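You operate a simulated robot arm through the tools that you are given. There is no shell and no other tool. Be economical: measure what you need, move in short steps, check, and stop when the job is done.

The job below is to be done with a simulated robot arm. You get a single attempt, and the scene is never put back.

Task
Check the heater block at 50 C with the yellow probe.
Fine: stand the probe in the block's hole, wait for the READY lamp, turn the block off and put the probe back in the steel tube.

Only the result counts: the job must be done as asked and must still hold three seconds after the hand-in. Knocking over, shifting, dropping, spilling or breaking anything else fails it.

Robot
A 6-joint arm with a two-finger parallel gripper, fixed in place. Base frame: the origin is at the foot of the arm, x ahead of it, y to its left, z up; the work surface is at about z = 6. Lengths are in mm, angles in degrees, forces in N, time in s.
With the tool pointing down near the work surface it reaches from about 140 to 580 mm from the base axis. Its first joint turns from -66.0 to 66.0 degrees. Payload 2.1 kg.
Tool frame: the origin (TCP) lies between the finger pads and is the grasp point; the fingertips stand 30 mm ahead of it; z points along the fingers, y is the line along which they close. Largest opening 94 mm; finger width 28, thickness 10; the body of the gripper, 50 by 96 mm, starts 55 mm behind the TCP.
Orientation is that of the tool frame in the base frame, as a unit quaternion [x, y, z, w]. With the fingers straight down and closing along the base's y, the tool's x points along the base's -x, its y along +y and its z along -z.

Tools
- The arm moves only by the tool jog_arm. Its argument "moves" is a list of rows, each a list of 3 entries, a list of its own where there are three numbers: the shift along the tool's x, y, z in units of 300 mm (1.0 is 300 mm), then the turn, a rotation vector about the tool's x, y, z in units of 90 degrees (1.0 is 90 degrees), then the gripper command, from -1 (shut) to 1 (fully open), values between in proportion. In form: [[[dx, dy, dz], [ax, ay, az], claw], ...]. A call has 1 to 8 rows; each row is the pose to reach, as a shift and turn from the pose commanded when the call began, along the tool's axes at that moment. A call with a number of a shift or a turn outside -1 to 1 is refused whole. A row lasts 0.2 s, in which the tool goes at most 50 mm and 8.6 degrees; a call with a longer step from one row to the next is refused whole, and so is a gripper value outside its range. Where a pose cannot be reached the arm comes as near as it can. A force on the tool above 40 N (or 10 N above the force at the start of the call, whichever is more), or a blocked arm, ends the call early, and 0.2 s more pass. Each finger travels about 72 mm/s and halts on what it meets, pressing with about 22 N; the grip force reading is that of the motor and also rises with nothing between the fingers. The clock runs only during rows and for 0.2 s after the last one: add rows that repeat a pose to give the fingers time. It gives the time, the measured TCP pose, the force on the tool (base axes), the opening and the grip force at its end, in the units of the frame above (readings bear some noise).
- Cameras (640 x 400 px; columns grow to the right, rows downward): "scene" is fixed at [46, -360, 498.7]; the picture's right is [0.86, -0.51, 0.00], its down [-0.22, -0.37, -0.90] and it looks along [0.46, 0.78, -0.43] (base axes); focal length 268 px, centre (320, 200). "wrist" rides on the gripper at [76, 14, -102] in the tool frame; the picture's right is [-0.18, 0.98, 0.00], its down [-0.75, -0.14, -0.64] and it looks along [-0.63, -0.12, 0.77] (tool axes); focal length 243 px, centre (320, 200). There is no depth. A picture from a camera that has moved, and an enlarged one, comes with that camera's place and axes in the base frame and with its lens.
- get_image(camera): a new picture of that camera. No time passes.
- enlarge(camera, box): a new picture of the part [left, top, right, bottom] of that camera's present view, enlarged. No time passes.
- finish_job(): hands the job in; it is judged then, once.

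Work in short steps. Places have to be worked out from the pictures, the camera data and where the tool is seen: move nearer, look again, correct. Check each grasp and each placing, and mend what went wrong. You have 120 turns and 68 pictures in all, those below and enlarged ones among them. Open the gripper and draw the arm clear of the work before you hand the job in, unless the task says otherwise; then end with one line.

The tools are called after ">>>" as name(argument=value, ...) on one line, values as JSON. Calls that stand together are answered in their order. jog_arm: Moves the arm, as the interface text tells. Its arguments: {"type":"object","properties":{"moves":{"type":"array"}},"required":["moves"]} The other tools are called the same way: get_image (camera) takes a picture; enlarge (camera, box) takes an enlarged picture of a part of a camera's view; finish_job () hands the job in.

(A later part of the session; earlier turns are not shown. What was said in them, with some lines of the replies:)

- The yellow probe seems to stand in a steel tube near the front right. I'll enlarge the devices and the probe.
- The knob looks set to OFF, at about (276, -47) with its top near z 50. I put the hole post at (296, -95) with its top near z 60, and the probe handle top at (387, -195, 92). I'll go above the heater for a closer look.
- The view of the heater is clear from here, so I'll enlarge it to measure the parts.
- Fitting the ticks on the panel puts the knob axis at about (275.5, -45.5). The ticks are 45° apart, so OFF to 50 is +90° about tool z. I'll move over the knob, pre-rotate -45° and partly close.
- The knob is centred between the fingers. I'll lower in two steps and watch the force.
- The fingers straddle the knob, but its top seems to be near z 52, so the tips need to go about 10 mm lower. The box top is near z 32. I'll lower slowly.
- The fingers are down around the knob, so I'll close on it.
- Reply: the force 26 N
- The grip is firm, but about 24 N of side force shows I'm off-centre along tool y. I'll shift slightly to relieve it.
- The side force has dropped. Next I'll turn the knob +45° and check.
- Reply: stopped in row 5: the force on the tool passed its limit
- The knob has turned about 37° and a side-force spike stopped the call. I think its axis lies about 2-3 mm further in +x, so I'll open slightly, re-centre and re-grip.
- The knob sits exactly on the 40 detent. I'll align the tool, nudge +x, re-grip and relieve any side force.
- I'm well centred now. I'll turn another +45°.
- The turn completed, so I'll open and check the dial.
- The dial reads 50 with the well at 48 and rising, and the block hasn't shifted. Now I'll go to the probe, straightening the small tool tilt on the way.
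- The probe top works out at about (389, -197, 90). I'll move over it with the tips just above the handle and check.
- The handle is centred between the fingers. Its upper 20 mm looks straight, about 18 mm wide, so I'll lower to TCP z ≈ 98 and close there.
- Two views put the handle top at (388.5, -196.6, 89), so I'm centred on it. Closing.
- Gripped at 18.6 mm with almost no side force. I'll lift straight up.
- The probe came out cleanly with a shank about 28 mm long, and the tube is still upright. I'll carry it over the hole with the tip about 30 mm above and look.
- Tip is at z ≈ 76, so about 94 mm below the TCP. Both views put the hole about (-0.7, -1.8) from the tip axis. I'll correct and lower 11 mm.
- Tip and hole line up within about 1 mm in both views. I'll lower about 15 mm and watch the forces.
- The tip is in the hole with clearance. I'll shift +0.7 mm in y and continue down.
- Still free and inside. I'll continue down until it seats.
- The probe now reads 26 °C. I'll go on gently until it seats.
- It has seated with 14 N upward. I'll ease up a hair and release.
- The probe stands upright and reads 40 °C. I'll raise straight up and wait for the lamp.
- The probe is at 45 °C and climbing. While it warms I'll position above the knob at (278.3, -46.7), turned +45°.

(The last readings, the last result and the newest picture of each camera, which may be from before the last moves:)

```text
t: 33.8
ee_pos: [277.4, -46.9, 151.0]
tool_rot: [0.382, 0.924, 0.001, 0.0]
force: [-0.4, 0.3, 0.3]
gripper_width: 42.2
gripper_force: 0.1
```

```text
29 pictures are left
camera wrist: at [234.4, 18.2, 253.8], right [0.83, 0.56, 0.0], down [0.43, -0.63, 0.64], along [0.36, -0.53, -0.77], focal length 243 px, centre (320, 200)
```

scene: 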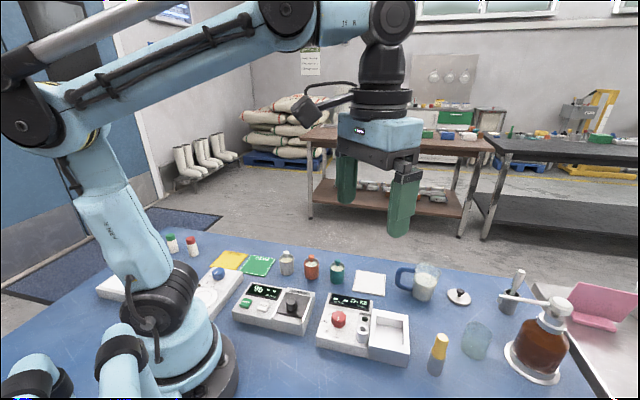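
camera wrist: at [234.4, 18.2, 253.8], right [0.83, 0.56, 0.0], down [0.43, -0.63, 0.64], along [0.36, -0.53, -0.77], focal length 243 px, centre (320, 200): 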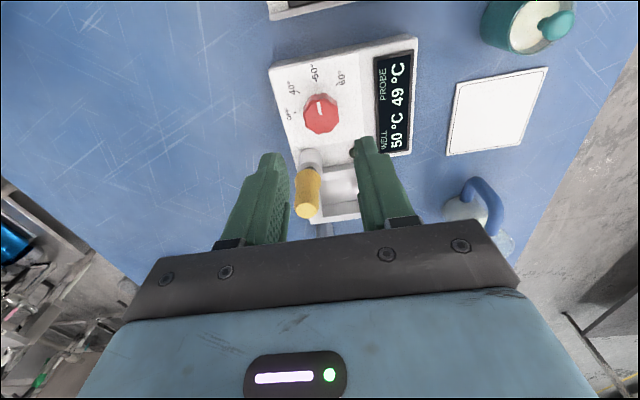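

The probe is at 49 °C. I'll wait a bit longer and then look at the READY lamp in the scene camera.

>>> jog_arm(moves=[[[0, 0, 0], [0, 0, 0], -0.1], [[0, 0, 0], [0, 0, 0], -0.1], [[0, 0, 0], [0, 0, 0], -0.1], [[0, 0, 0], [0, 0, 0], -0.1], [[0, 0, 0], [0, 0, 0], -0.1], [[0, 0, 0], [0, 0, 0], -0.1], [[0, 0, 0], [0, 0, 0], -0.1], [[0, 0, 0], [0, 0, 0], -0.1]])

>>> jog_arm(moves=[[[0, 0, 0], [0, 0, 0], -0.1], [[0, 0, 0], [0, 0, 0], -0.1], [[0, 0, 0], [0, 0, 0], -0.1], [[0, 0, 0], [0, 0, 0], -0.1], [[0, 0, 0], [0, 0, 0], -0.1], [[0, 0, 0], [0, 0, 0], -0.1], [[0, 0, 0], [0, 0, 0], -0.1], [[0, 0, 0], [0, 0, 0], -0.1]])

>>> enlarge(camera="wrist", box=[260, 30, 440, 230])

>>> enlarge(camera="scene", box=[310, 240, 430, 370])

```text
t: 35.6
ee_pos: [277.4, -46.3, 150.9]
tool_rot: [0.382, 0.924, 0.0, 0.0]
force: [0.4, 0.0, -0.1]
gripper_width: 42.3
gripper_force: 0.1
```

```text
t: 37.4
ee_pos: [277.2, -46.9, 150.2]
tool_rot: [0.382, 0.924, 0.0, 0.0]
force: [0.5, -1.0, 0.0]
gripper_width: 42.4
gripper_force: 0.0
```

```text
2.00 times, centred on (350, 130) of wrist
camera zoom: at [234.4, 18.2, 253.8], right [0.83, 0.56, 0.0], down [0.43, -0.63, 0.64], along [0.36, -0.53, -0.77], focal length 485 px, centre (260, 340)
```

zoom: 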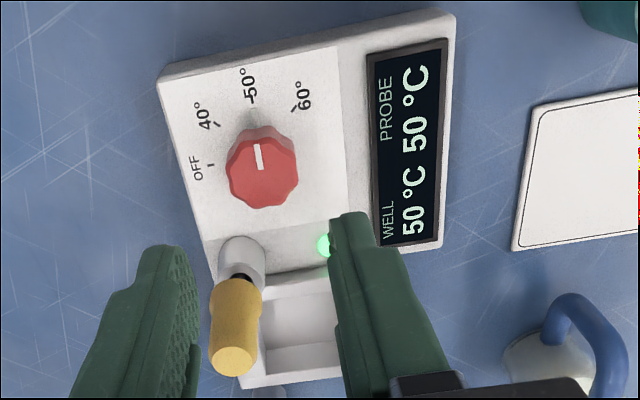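

```text
3.08 times, centred on (370, 305) of scene
camera zoom: at [46.0, -360.0, 498.7], right [0.86, -0.51, 0.0], down [-0.22, -0.37, -0.9], along [0.46, 0.78, -0.43], focal length 825 px, centre (166, -123)
```

zoom: 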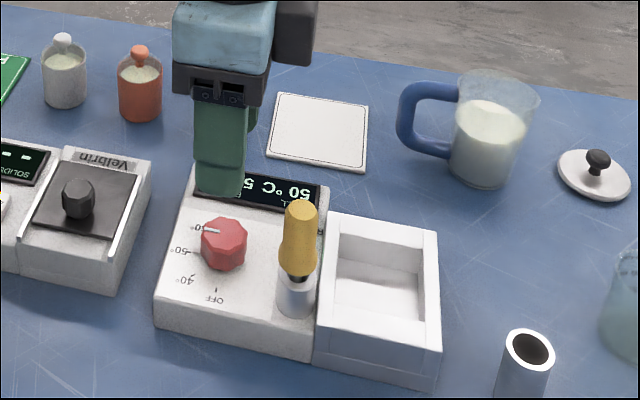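

READY is lit at 50/50. I'll lower onto the knob in small steps.

>>> jog_arm(moves=[[[-0.003, 0.003, 0.08], [0, 0, 0], -0.06], [[-0.003, 0.003, 0.16], [0, 0, 0], -0.06], [[-0.003, 0.003, 0.21], [0, 0, 0], -0.06], [[-0.003, 0.003, 0.25], [0, 0, 0], -0.06], [[-0.003, 0.003, 0.272], [0, 0, 0], -0.06], [[-0.003, 0.003, 0.272], [0, 0, 0], -0.06]])

>>> get_image(camera="wrist")

```text
t: 38.8
ee_pos: [279.1, -46.6, 69.1]
tool_rot: [0.383, 0.924, -0.001, 0.0]
force: [0.0, -0.9, 0.0]
gripper_width: 44.3
gripper_force: 0.1
```

```text
26 pictures are left
camera wrist: at [237.2, 18.2, 172.5], right [0.83, 0.56, 0.0], down [0.43, -0.63, 0.64], along [0.36, -0.53, -0.77], focal length 243 px, centre (320, 200)
```

wrist: 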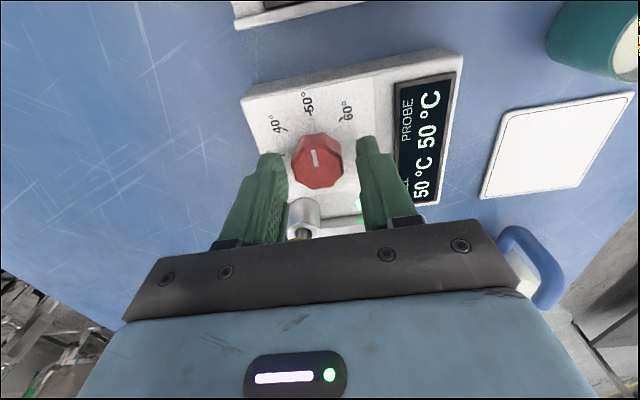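

The fingers are around the knob and there's no contact force. Closing.

>>> jog_arm(moves=[[[0, 0, 0], [0, 0, 0], -0.3], [[0, 0, 0], [0, 0, 0], -0.5], [[0, 0, 0], [0, 0, 0], -0.5]])

>>> enlarge(camera="scene", box=[310, 240, 430, 370])

```text
t: 39.6
ee_pos: [280.0, -47.6, 68.7]
tool_rot: [0.384, 0.924, -0.002, -0.001]
force: [-9.5, -11.0, -3.1]
gripper_width: 29.4
gripper_force: 44.6
```

```text
3.08 times, centred on (370, 305) of scene
camera zoom: at [46.0, -360.1, 498.7], right [0.86, -0.51, 0.0], down [-0.22, -0.37, -0.9], along [0.46, 0.78, -0.43], focal length 825 px, centre (166, -123)
```

zoom: 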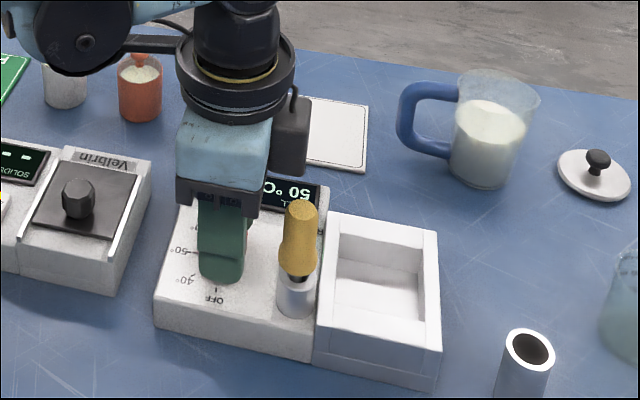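

Grip is good, with about 14 N of side force. I'll relieve it and turn -45°.

>>> jog_arm(moves=[[[0, -0.004, 0], [0, 0, 0], -0.5], [[0, -0.004, 0], [0, 0, -0.08], -0.5], [[0, -0.004, 0], [0, 0, -0.16], -0.5], [[0, -0.004, 0], [0, 0, -0.24], -0.5], [[0, -0.004, 0], [0, 0, -0.32], -0.5], [[0, -0.004, 0], [0, 0, -0.4], -0.5], [[0, -0.004, 0], [0, 0, -0.48], -0.5], [[0, -0.004, 0], [0, 0, -0.5], -0.5]])

```text
t: 41.4
ee_pos: [279.1, -46.4, 69.7]
tool_rot: [-0.002, 1.0, 0.004, 0.002]
force: [17.7, 27.8, 14.5]
gripper_width: 29.7
gripper_force: 44.8
```

It reached the 40 position but with a side force of about 33 N. I'll open, shift about +1.2 mm in x and y, and re-grip.

>>> jog_arm(moves=[[[0, 0, 0], [0, 0, 0], -0.2], [[-0.004, 0.004, 0], [0, 0, 0], -0.2], [[-0.004, 0.004, 0], [0, 0, 0], -0.5], [[-0.004, 0.004, 0], [0, 0, 0], -0.5], [[-0.004, 0.004, 0], [0, 0, 0], -0.5]])

>>> get_image(camera="wrist")

```text
t: 42.6
ee_pos: [279.6, -47.6, 68.7]
tool_rot: [0.0, 1.0, 0.0, 0.0]
force: [-1.7, 14.3, -4.1]
gripper_width: 31.8
gripper_force: 7.5
```

```text
24 pictures are left
camera wrist: at [204.3, -31.9, 172.2], right [0.18, 0.98, 0.0], down [0.75, -0.14, 0.64], along [0.63, -0.12, -0.77], focal length 243 px, centre (320, 200)
```

wrist: 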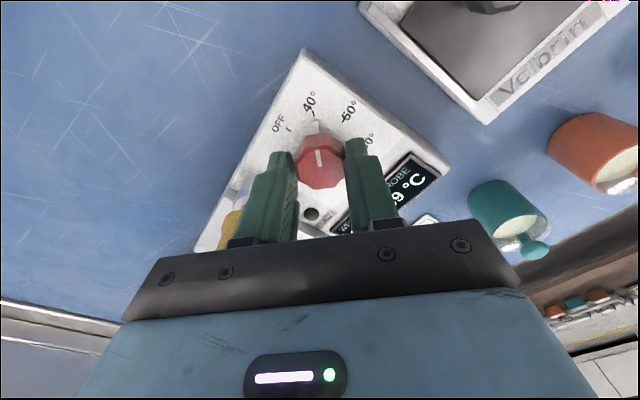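

The knob is on 40. I'll finish the grip with a slight +y adjustment.

>>> jog_arm(moves=[[[0, 0.003, 0], [0, 0, 0], -0.6], [[0, 0.003, 0], [0, 0, 0], -0.6], [[0, 0.003, 0], [0, 0, 0], -0.6]])

```text
t: 43.4
ee_pos: [278.7, -46.8, 70.1]
tool_rot: [-0.001, 1.0, 0.001, -0.001]
force: [-0.5, 18.9, -25.1]
gripper_width: 29.6
gripper_force: 44.9
```

Some residual force remains (y +19, z -25). I'll ease it by shifting slightly +y and down.

>>> jog_arm(moves=[[[0, 0.003, 0.003], [0, 0, 0], -0.6], [[0, 0.003, 0.003], [0, 0, 0], -0.6]])

```text
t: 44.0
ee_pos: [279.5, -46.8, 68.8]
tool_rot: [0.001, 1.0, -0.001, 0.0]
force: [-3.5, 5.2, 32.2]
gripper_width: 29.6
gripper_force: 45.4
```

>>> jog_arm(moves=[[[0, 0, -0.0015], [0, 0, 0], -0.6], [[0, 0, -0.0015], [0, 0, 0], -0.6]])

```text
t: 44.6
ee_pos: [279.6, -47.5, 68.1]
tool_rot: [0.0, 1.0, 0.0, 0.0]
force: [-1.7, 0.5, 7.6]
gripper_width: 29.9
gripper_force: 44.7
```

Forces are low now. I'll turn the last -45° to OFF.

>>> jog_arm(moves=[[[0, 0, 0], [0, 0, -0.07], -0.6], [[0, 0, 0], [0, 0, -0.14], -0.6], [[0, 0, 0], [0, 0, -0.21], -0.6], [[0, 0, 0], [0, 0, -0.28], -0.6], [[0, 0, 0], [0, 0, -0.35], -0.6], [[0, 0, 0], [0, 0, -0.42], -0.6], [[0, 0, 0], [0, 0, -0.48], -0.6], [[0, 0, 0], [0, 0, -0.5], -0.6]])

```text
t: 46.4
ee_pos: [278.6, -44.4, 69.1]
tool_rot: [-0.384, 0.923, 0.0, 0.0]
force: [-4.6, 11.2, -21.7]
gripper_width: 29.6
gripper_force: 45.4
```

Turned fully. I'll open modestly, rise and check the dial.

>>> jog_arm(moves=[[[0, 0, 0], [0, 0, 0], -0.15], [[0, 0, 0], [0, 0, 0], -0.15], [[0, 0, -0.04], [0, 0, 0], -0.15], [[0, 0, -0.16], [0, 0, 0], -0.15], [[0, 0, -0.3], [0, 0, 0], -0.1], [[0, 0, -0.42], [0, 0, 0], -0.1], [[0, 0, -0.42], [0, 0, 0], -0.1]])

>>> enlarge(camera="wrist", box=[220, 60, 400, 200])

>>> enlarge(camera="scene", box=[310, 260, 460, 380])

```text
t: 48.0
ee_pos: [279.1, -46.1, 195.6]
tool_rot: [-0.383, 0.924, 0.0, 0.0]
force: [0.5, -0.1, 0.7]
gripper_width: 42.1
gripper_force: 0.1
```

```text
2.86 times, centred on (310, 130) of wrist
camera zoom: at [216.1, -88.2, 298.4], right [-0.56, 0.83, 0.0], down [0.63, 0.43, 0.64], along [0.53, 0.36, -0.77], focal length 693 px, centre (349, 400)
```

zoom: 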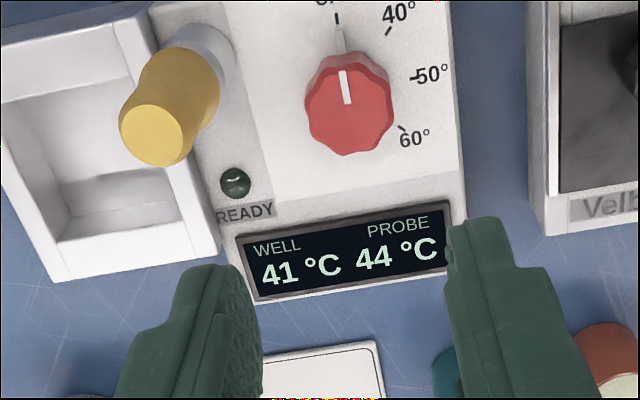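

```text
3.33 times, centred on (385, 320) of scene
camera zoom: at [46.0, -360.0, 498.7], right [0.86, -0.51, 0.0], down [-0.22, -0.37, -0.9], along [0.46, 0.78, -0.43], focal length 894 px, centre (103, -200)
```

zoom: 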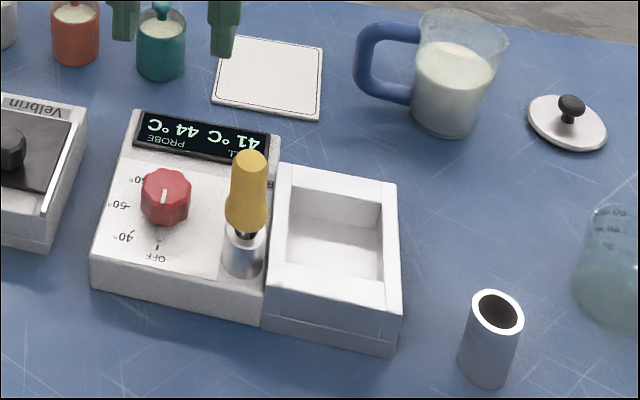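

The knob is at OFF and the block is cooling. I'll rotate back and go over the probe.

>>> jog_arm(moves=[[[0.02, -0.04, 0], [0, 0, 0.083], -0.1], [[0.04, -0.08, 0], [0, 0, 0.166], -0.1], [[0.06, -0.13, 0], [0, 0, 0.25], -0.1], [[0.0757, -0.1586, 0], [0, 0, 0.333], -0.1], [[0.0757, -0.1586, 0.05], [0, 0, 0.417], -0.1], [[0.0757, -0.1586, 0.1], [0, 0, 0.5], -0.1], [[0.0757, -0.1586, 0.1], [0, 0, 0.5], -0.1]])

>>> enlarge(camera="wrist", box=[220, 60, 420, 230])

>>> enlarge(camera="scene", box=[320, 260, 420, 350])

```text
t: 49.6
ee_pos: [297.3, -95.2, 165.4]
tool_rot: [0.001, 1.0, 0.0, -0.001]
force: [0.1, 0.4, -0.3]
gripper_width: 42.5
gripper_force: 0.0
```

```text
2.35 times, centred on (320, 145) of wrist
camera zoom: at [221.7, -79.5, 268.6], right [0.19, 0.98, 0.0], down [0.75, -0.14, 0.64], along [0.63, -0.12, -0.77], focal length 571 px, centre (320, 329)
```

zoom: 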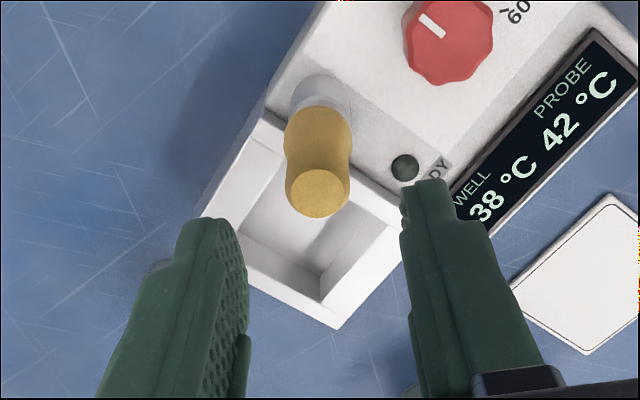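

```text
4.44 times, centred on (370, 305) of scene
camera zoom: at [46.0, -360.0, 498.7], right [0.86, -0.51, 0.0], down [-0.22, -0.37, -0.9], along [0.46, 0.78, -0.43], focal length 1192 px, centre (98, -267)
```

zoom: 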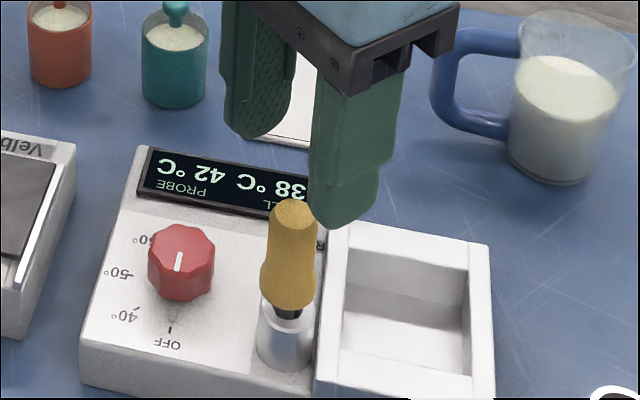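

The probe is still upright right under the TCP. I'll lower to the same grip height and close.

>>> jog_arm(moves=[[[0, 0, 0.06], [0, 0, 0], -0.1], [[0, 0, 0.11], [0, 0, 0], -0.1], [[0, 0, 0.152], [0, 0, 0], -0.1], [[0, 0, 0.152], [0, 0, 0], -0.1], [[0, 0, 0.152], [0, 0, 0], -0.5], [[0, 0, 0.152], [0, 0, 0], -0.9], [[0, 0, 0.152], [0, 0, 0], -0.9], [[0, 0, 0.152], [0, 0, 0], -0.9]])

>>> enlarge(camera="scene", box=[320, 260, 420, 350])

```text
t: 51.4
ee_pos: [297.5, -94.1, 119.6]
tool_rot: [0.0, 1.0, 0.0, 0.0]
force: [1.9, -1.2, 0.3]
gripper_width: 18.3
gripper_force: 21.8
```

```text
4.44 times, centred on (370, 305) of scene
camera zoom: at [46.0, -360.0, 498.7], right [0.86, -0.51, 0.0], down [-0.22, -0.37, -0.9], along [0.46, 0.78, -0.43], focal length 1192 px, centre (98, -267)
```

zoom: 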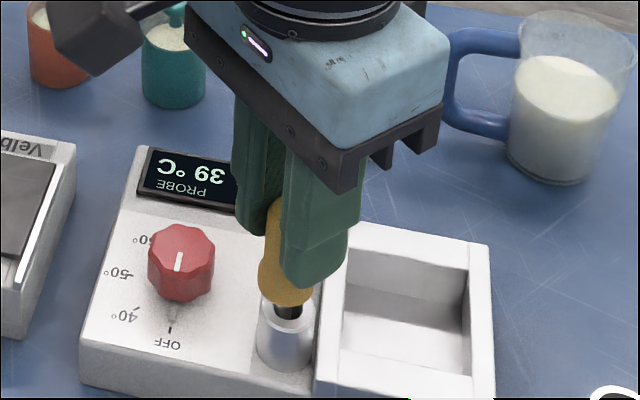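

Re-gripped at 18.3 mm. I'll lift straight out.

>>> jog_arm(moves=[[[0, 0, -0.03], [0, 0, 0], -0.9], [[0, 0, -0.07], [0, 0, 0], -0.9], [[0, 0, -0.12], [0, 0, 0], -0.9], [[0, 0, -0.2], [0, 0, 0], -0.9], [[0, 0, -0.28], [0, 0, 0], -0.9], [[0, 0, -0.28], [0, 0, 0], -0.9]])

>>> enlarge(camera="scene", box=[320, 200, 440, 350])

>>> enlarge(camera="wrist", box=[220, 60, 420, 230])

```text
t: 52.8
ee_pos: [297.8, -95.2, 203.3]
tool_rot: [-0.001, 1.0, -0.001, 0.0]
force: [-0.3, -0.4, -0.1]
gripper_width: 18.5
gripper_force: 22.9
```

```text
2.67 times, centred on (380, 275) of scene
camera zoom: at [46.0, -360.0, 498.7], right [0.86, -0.51, 0.0], down [-0.22, -0.37, -0.9], along [0.46, 0.78, -0.43], focal length 715 px, centre (160, 0)
```

zoom: 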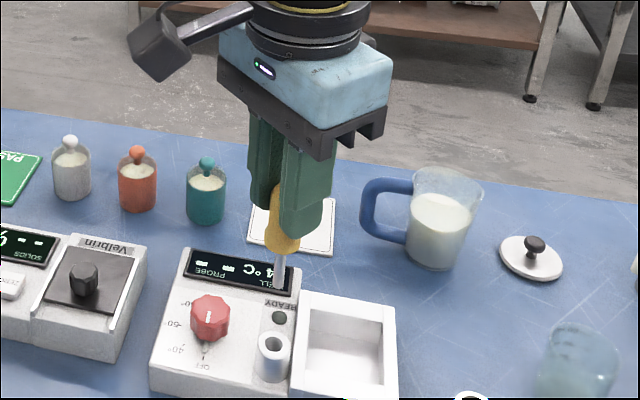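

```text
2.35 times, centred on (320, 145) of wrist
camera zoom: at [222.1, -79.9, 306.9], right [0.18, 0.98, 0.0], down [0.75, -0.14, 0.64], along [0.63, -0.12, -0.77], focal length 571 px, centre (320, 329)
```

zoom: 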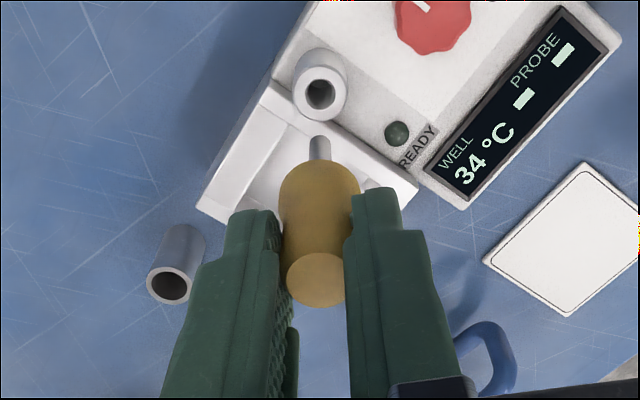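

The probe hangs straight. I'll carry it back over the tube at about (388.3, -197.2).

>>> jog_arm(moves=[[[-0.04, -0.045, 0], [0, 0, 0], -0.9], [[-0.12, -0.135, 0], [0, 0, 0], -0.9], [[-0.2, -0.225, 0], [0, 0, 0], -0.9], [[-0.27, -0.305, 0], [0, 0, 0], -0.9], [[-0.302, -0.34, 0.05], [0, 0, 0], -0.9], [[-0.302, -0.34, 0.12], [0, 0, 0], -0.9], [[-0.302, -0.34, 0.14], [0, 0, 0], -0.9], [[-0.302, -0.34, 0.14], [0, 0, 0], -0.9]])

>>> enlarge(camera="scene", box=[390, 270, 490, 390])

>>> enlarge(camera="wrist", box=[260, 60, 380, 170])

```text
t: 54.6
ee_pos: [386.2, -197.0, 160.5]
tool_rot: [0.0, 1.0, -0.001, 0.0]
force: [0.2, -0.3, -0.7]
gripper_width: 18.1
gripper_force: 21.8
```

```text
3.33 times, centred on (440, 330) of scene
camera zoom: at [46.0, -360.0, 498.7], right [0.86, -0.51, 0.0], down [-0.22, -0.37, -0.9], along [0.46, 0.78, -0.43], focal length 894 px, centre (-80, -233)
```

zoom: 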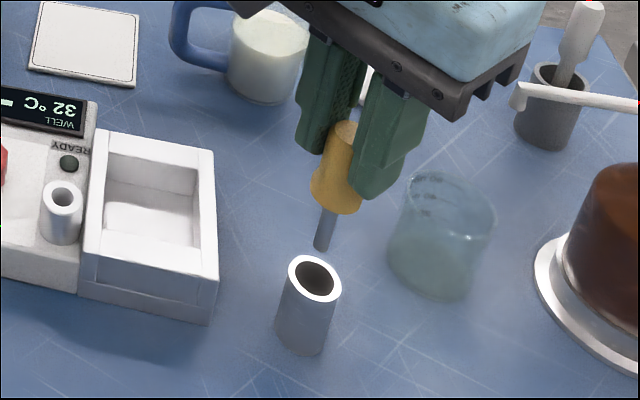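

```text
3.64 times, centred on (320, 115) of wrist
camera zoom: at [311.0, -182.2, 264.8], right [0.18, 0.98, 0.0], down [0.75, -0.14, 0.64], along [0.63, -0.12, -0.77], focal length 882 px, centre (320, 509)
```

zoom: 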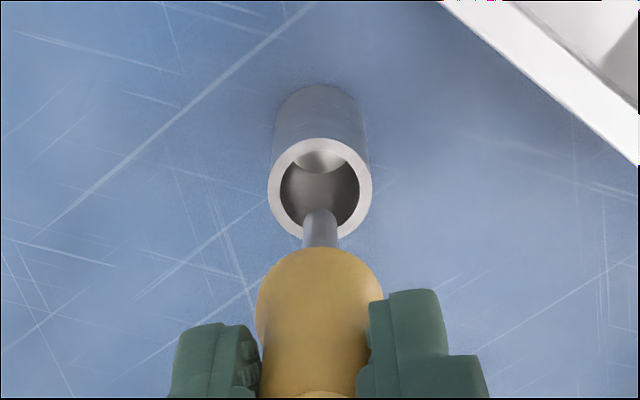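

Tip and tube mouth line up within about 1 mm, and the bore is about 19 mm against a 7 mm shank. I'll lower most of the way.

>>> jog_arm(moves=[[[-0.003, 0, 0.03], [0, 0, 0], -0.9], [[-0.003, 0, 0.06], [0, 0, 0], -0.9], [[-0.003, 0, 0.1], [0, 0, 0], -0.9], [[-0.003, 0, 0.14], [0, 0, 0], -0.9], [[-0.003, 0, 0.16], [0, 0, 0], -0.9], [[-0.003, 0, 0.16], [0, 0, 0], -0.9]])

>>> enlarge(camera="scene", box=[390, 270, 490, 390])

>>> enlarge(camera="wrist", box=[260, 60, 380, 170])

```text
t: 56.0
ee_pos: [388.9, -195.7, 113.6]
tool_rot: [0.0, 1.0, 0.0, 0.0]
force: [0.5, -0.5, 0.2]
gripper_width: 18.5
gripper_force: 22.2
```

```text
3.33 times, centred on (440, 330) of scene
camera zoom: at [46.0, -360.0, 498.7], right [0.86, -0.51, 0.0], down [-0.22, -0.37, -0.9], along [0.46, 0.78, -0.43], focal length 894 px, centre (-80, -233)
```

zoom: 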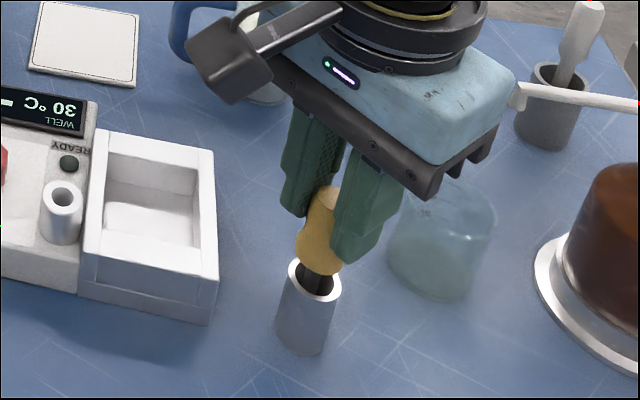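

```text
3.64 times, centred on (320, 115) of wrist
camera zoom: at [313.3, -181.4, 216.9], right [0.18, 0.98, 0.0], down [0.75, -0.14, 0.64], along [0.63, -0.12, -0.77], focal length 882 px, centre (320, 509)
```

zoom: 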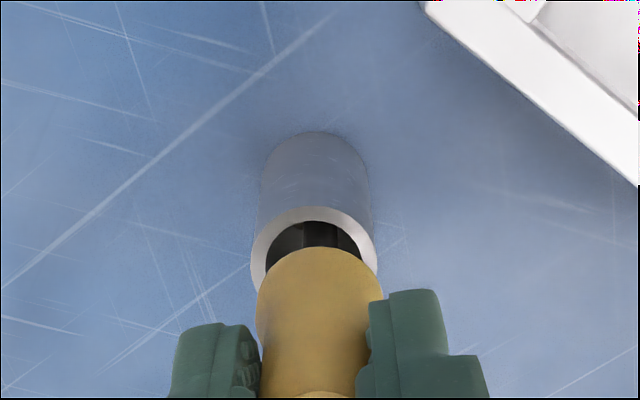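

The shank is in the tube and free. A small -y correction, then gently down to seat.

>>> jog_arm(moves=[[[0, -0.0025, 0.01], [0, 0, 0], -0.9], [[0, -0.0025, 0.022], [0, 0, 0], -0.9], [[0, -0.0025, 0.034], [0, 0, 0], -0.9], [[0, -0.0025, 0.046], [0, 0, 0], -0.9], [[0, -0.0025, 0.046], [0, 0, 0], -0.9]])

>>> enlarge(camera="scene", box=[390, 270, 490, 390])

```text
t: 57.2
ee_pos: [388.7, -197.2, 99.4]
tool_rot: [0.0, 1.0, 0.0, 0.0]
force: [0.2, 0.7, -1.1]
gripper_width: 18.6
gripper_force: 21.7
```

```text
3.33 times, centred on (440, 330) of scene
camera zoom: at [46.0, -360.0, 498.7], right [0.86, -0.51, 0.0], down [-0.22, -0.37, -0.9], along [0.46, 0.78, -0.43], focal length 894 px, centre (-80, -233)
```

zoom: 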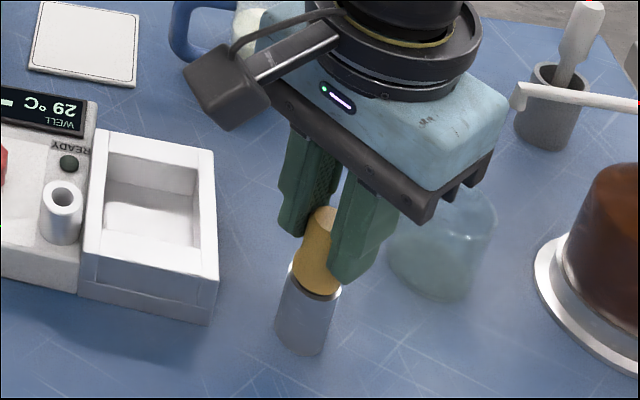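

It's nearly seated. A few more millimetres, gently, to feel contact.

>>> jog_arm(moves=[[[0, 0, 0.004], [0, 0, 0], -0.9], [[0, 0, 0.007], [0, 0, 0], -0.9], [[0, 0, 0.007], [0, 0, 0], -0.9]])

```text
t: 58.0
ee_pos: [388.8, -197.4, 98.2]
tool_rot: [0.0, 1.0, 0.0, 0.0]
force: [0.2, -0.6, -0.1]
gripper_width: 18.2
gripper_force: 22.2
```

>>> jog_arm(moves=[[[0, 0, 0.003], [0, 0, 0], -0.9], [[0, 0, 0.006], [0, 0, 0], -0.9], [[0, 0, 0.006], [0, 0, 0], -0.9]])

```text
t: 58.8
ee_pos: [388.7, -197.1, 96.6]
tool_rot: [0.001, 1.0, 0.0, 0.0]
force: [0.3, 0.3, -0.1]
gripper_width: 18.1
gripper_force: 21.7
```

There's still no contact at z 96.6, so I'll go down another 1.5 mm.

>>> jog_arm(moves=[[[0, 0, 0.003], [0, 0, 0], -0.9], [[0, 0, 0.006], [0, 0, 0], -0.9], [[0, 0, 0.006], [0, 0, 0], -0.9]])

>>> enlarge(camera="wrist", box=[220, 80, 420, 250])

```text
t: 59.6
ee_pos: [388.2, -197.9, 95.5]
tool_rot: [0.002, 1.0, -0.001, -0.001]
force: [0.1, -2.6, 15.0]
gripper_width: 18.6
gripper_force: 21.4
```

```text
2.35 times, centred on (320, 165) of wrist
camera zoom: at [313.3, -182.8, 197.7], right [0.18, 0.98, 0.0], down [0.75, -0.14, 0.64], along [0.63, -0.12, -0.77], focal length 571 px, centre (320, 282)
```

zoom: 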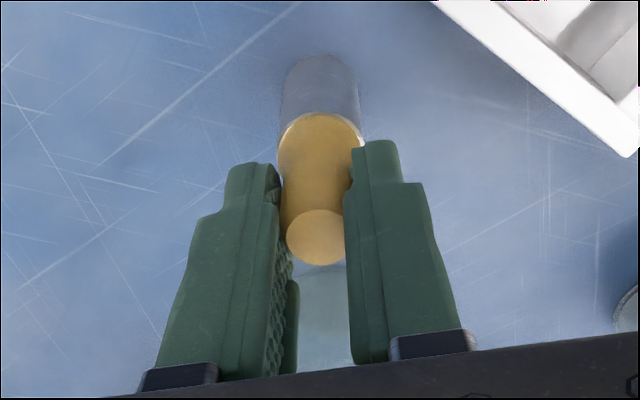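

It's seated with 15 N upward. I'll ease up 0.7 mm and open slowly.

>>> jog_arm(moves=[[[0, 0, -0.0025], [0, 0, 0], -0.9], [[0, 0, -0.0025], [0, 0, 0], -0.6], [[0, 0, -0.0025], [0, 0, 0], -0.3], [[0, 0, -0.0025], [0, 0, 0], 0], [[0, 0, -0.0025], [0, 0, 0], 0]])

>>> jog_arm(moves=[[[0, 0, -0.05], [0, 0, 0], 0], [[0, 0, -0.15], [0, 0, 0], 0], [[0, 0, -0.3], [0, 0, 0], 0.3], [[0.05, 0, -0.45], [0, 0, 0], 0.6], [[0.12, 0.03, -0.52], [0, 0, 0], 1], [[0.12, 0.03, -0.52], [0, 0, 0], 1]])

>>> get_image(camera="scene")

>>> enlarge(camera="scene", box=[320, 260, 480, 390])

```text
t: 60.8
ee_pos: [388.5, -197.8, 94.7]
tool_rot: [0.0, 1.0, 0.001, 0.001]
force: [-0.6, 0.0, 0.0]
gripper_width: 47.0
gripper_force: 0.0
```

```text
t: 62.2
ee_pos: [353.0, -188.5, 252.9]
tool_rot: [0.0, 1.0, 0.001, 0.0]
force: [-0.7, 0.1, -0.1]
gripper_width: 94.1
gripper_force: 0.1
```

```text
10 pictures are left
```

scene: 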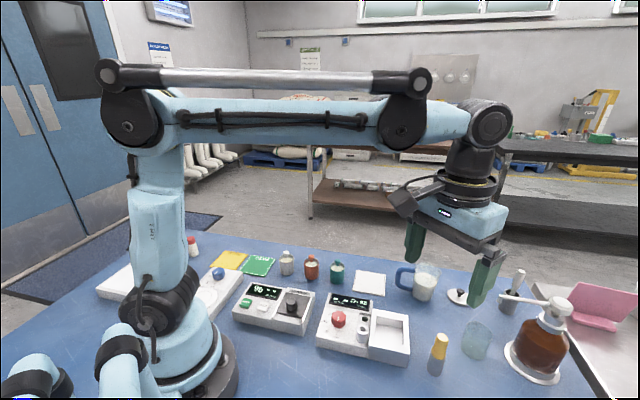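

```text
3.08 times, centred on (400, 325) of scene
camera zoom: at [46.0, -360.0, 498.7], right [0.86, -0.51, 0.0], down [-0.22, -0.37, -0.9], along [0.46, 0.78, -0.43], focal length 825 px, centre (74, -185)
```

zoom: 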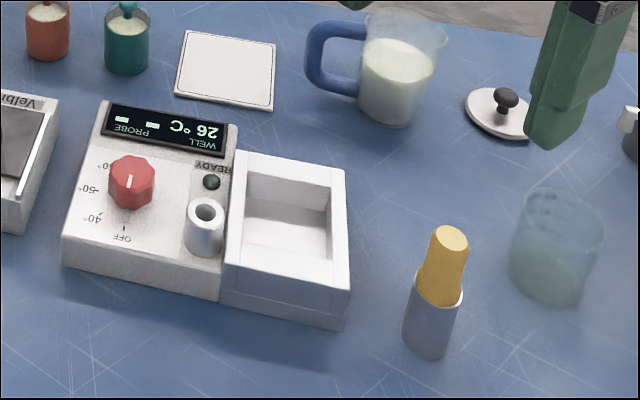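

The probe is back upright in the tube, the knob is at OFF, nothing else has moved, and the arm is clear. Handing in.

>>> finish_job()

```text
The job is handed in.
```

I ran the heater block check at 50 °C: READY lit with block and probe both reading 50 °C, I turned the block off, and the yellow probe is back in its steel tube.
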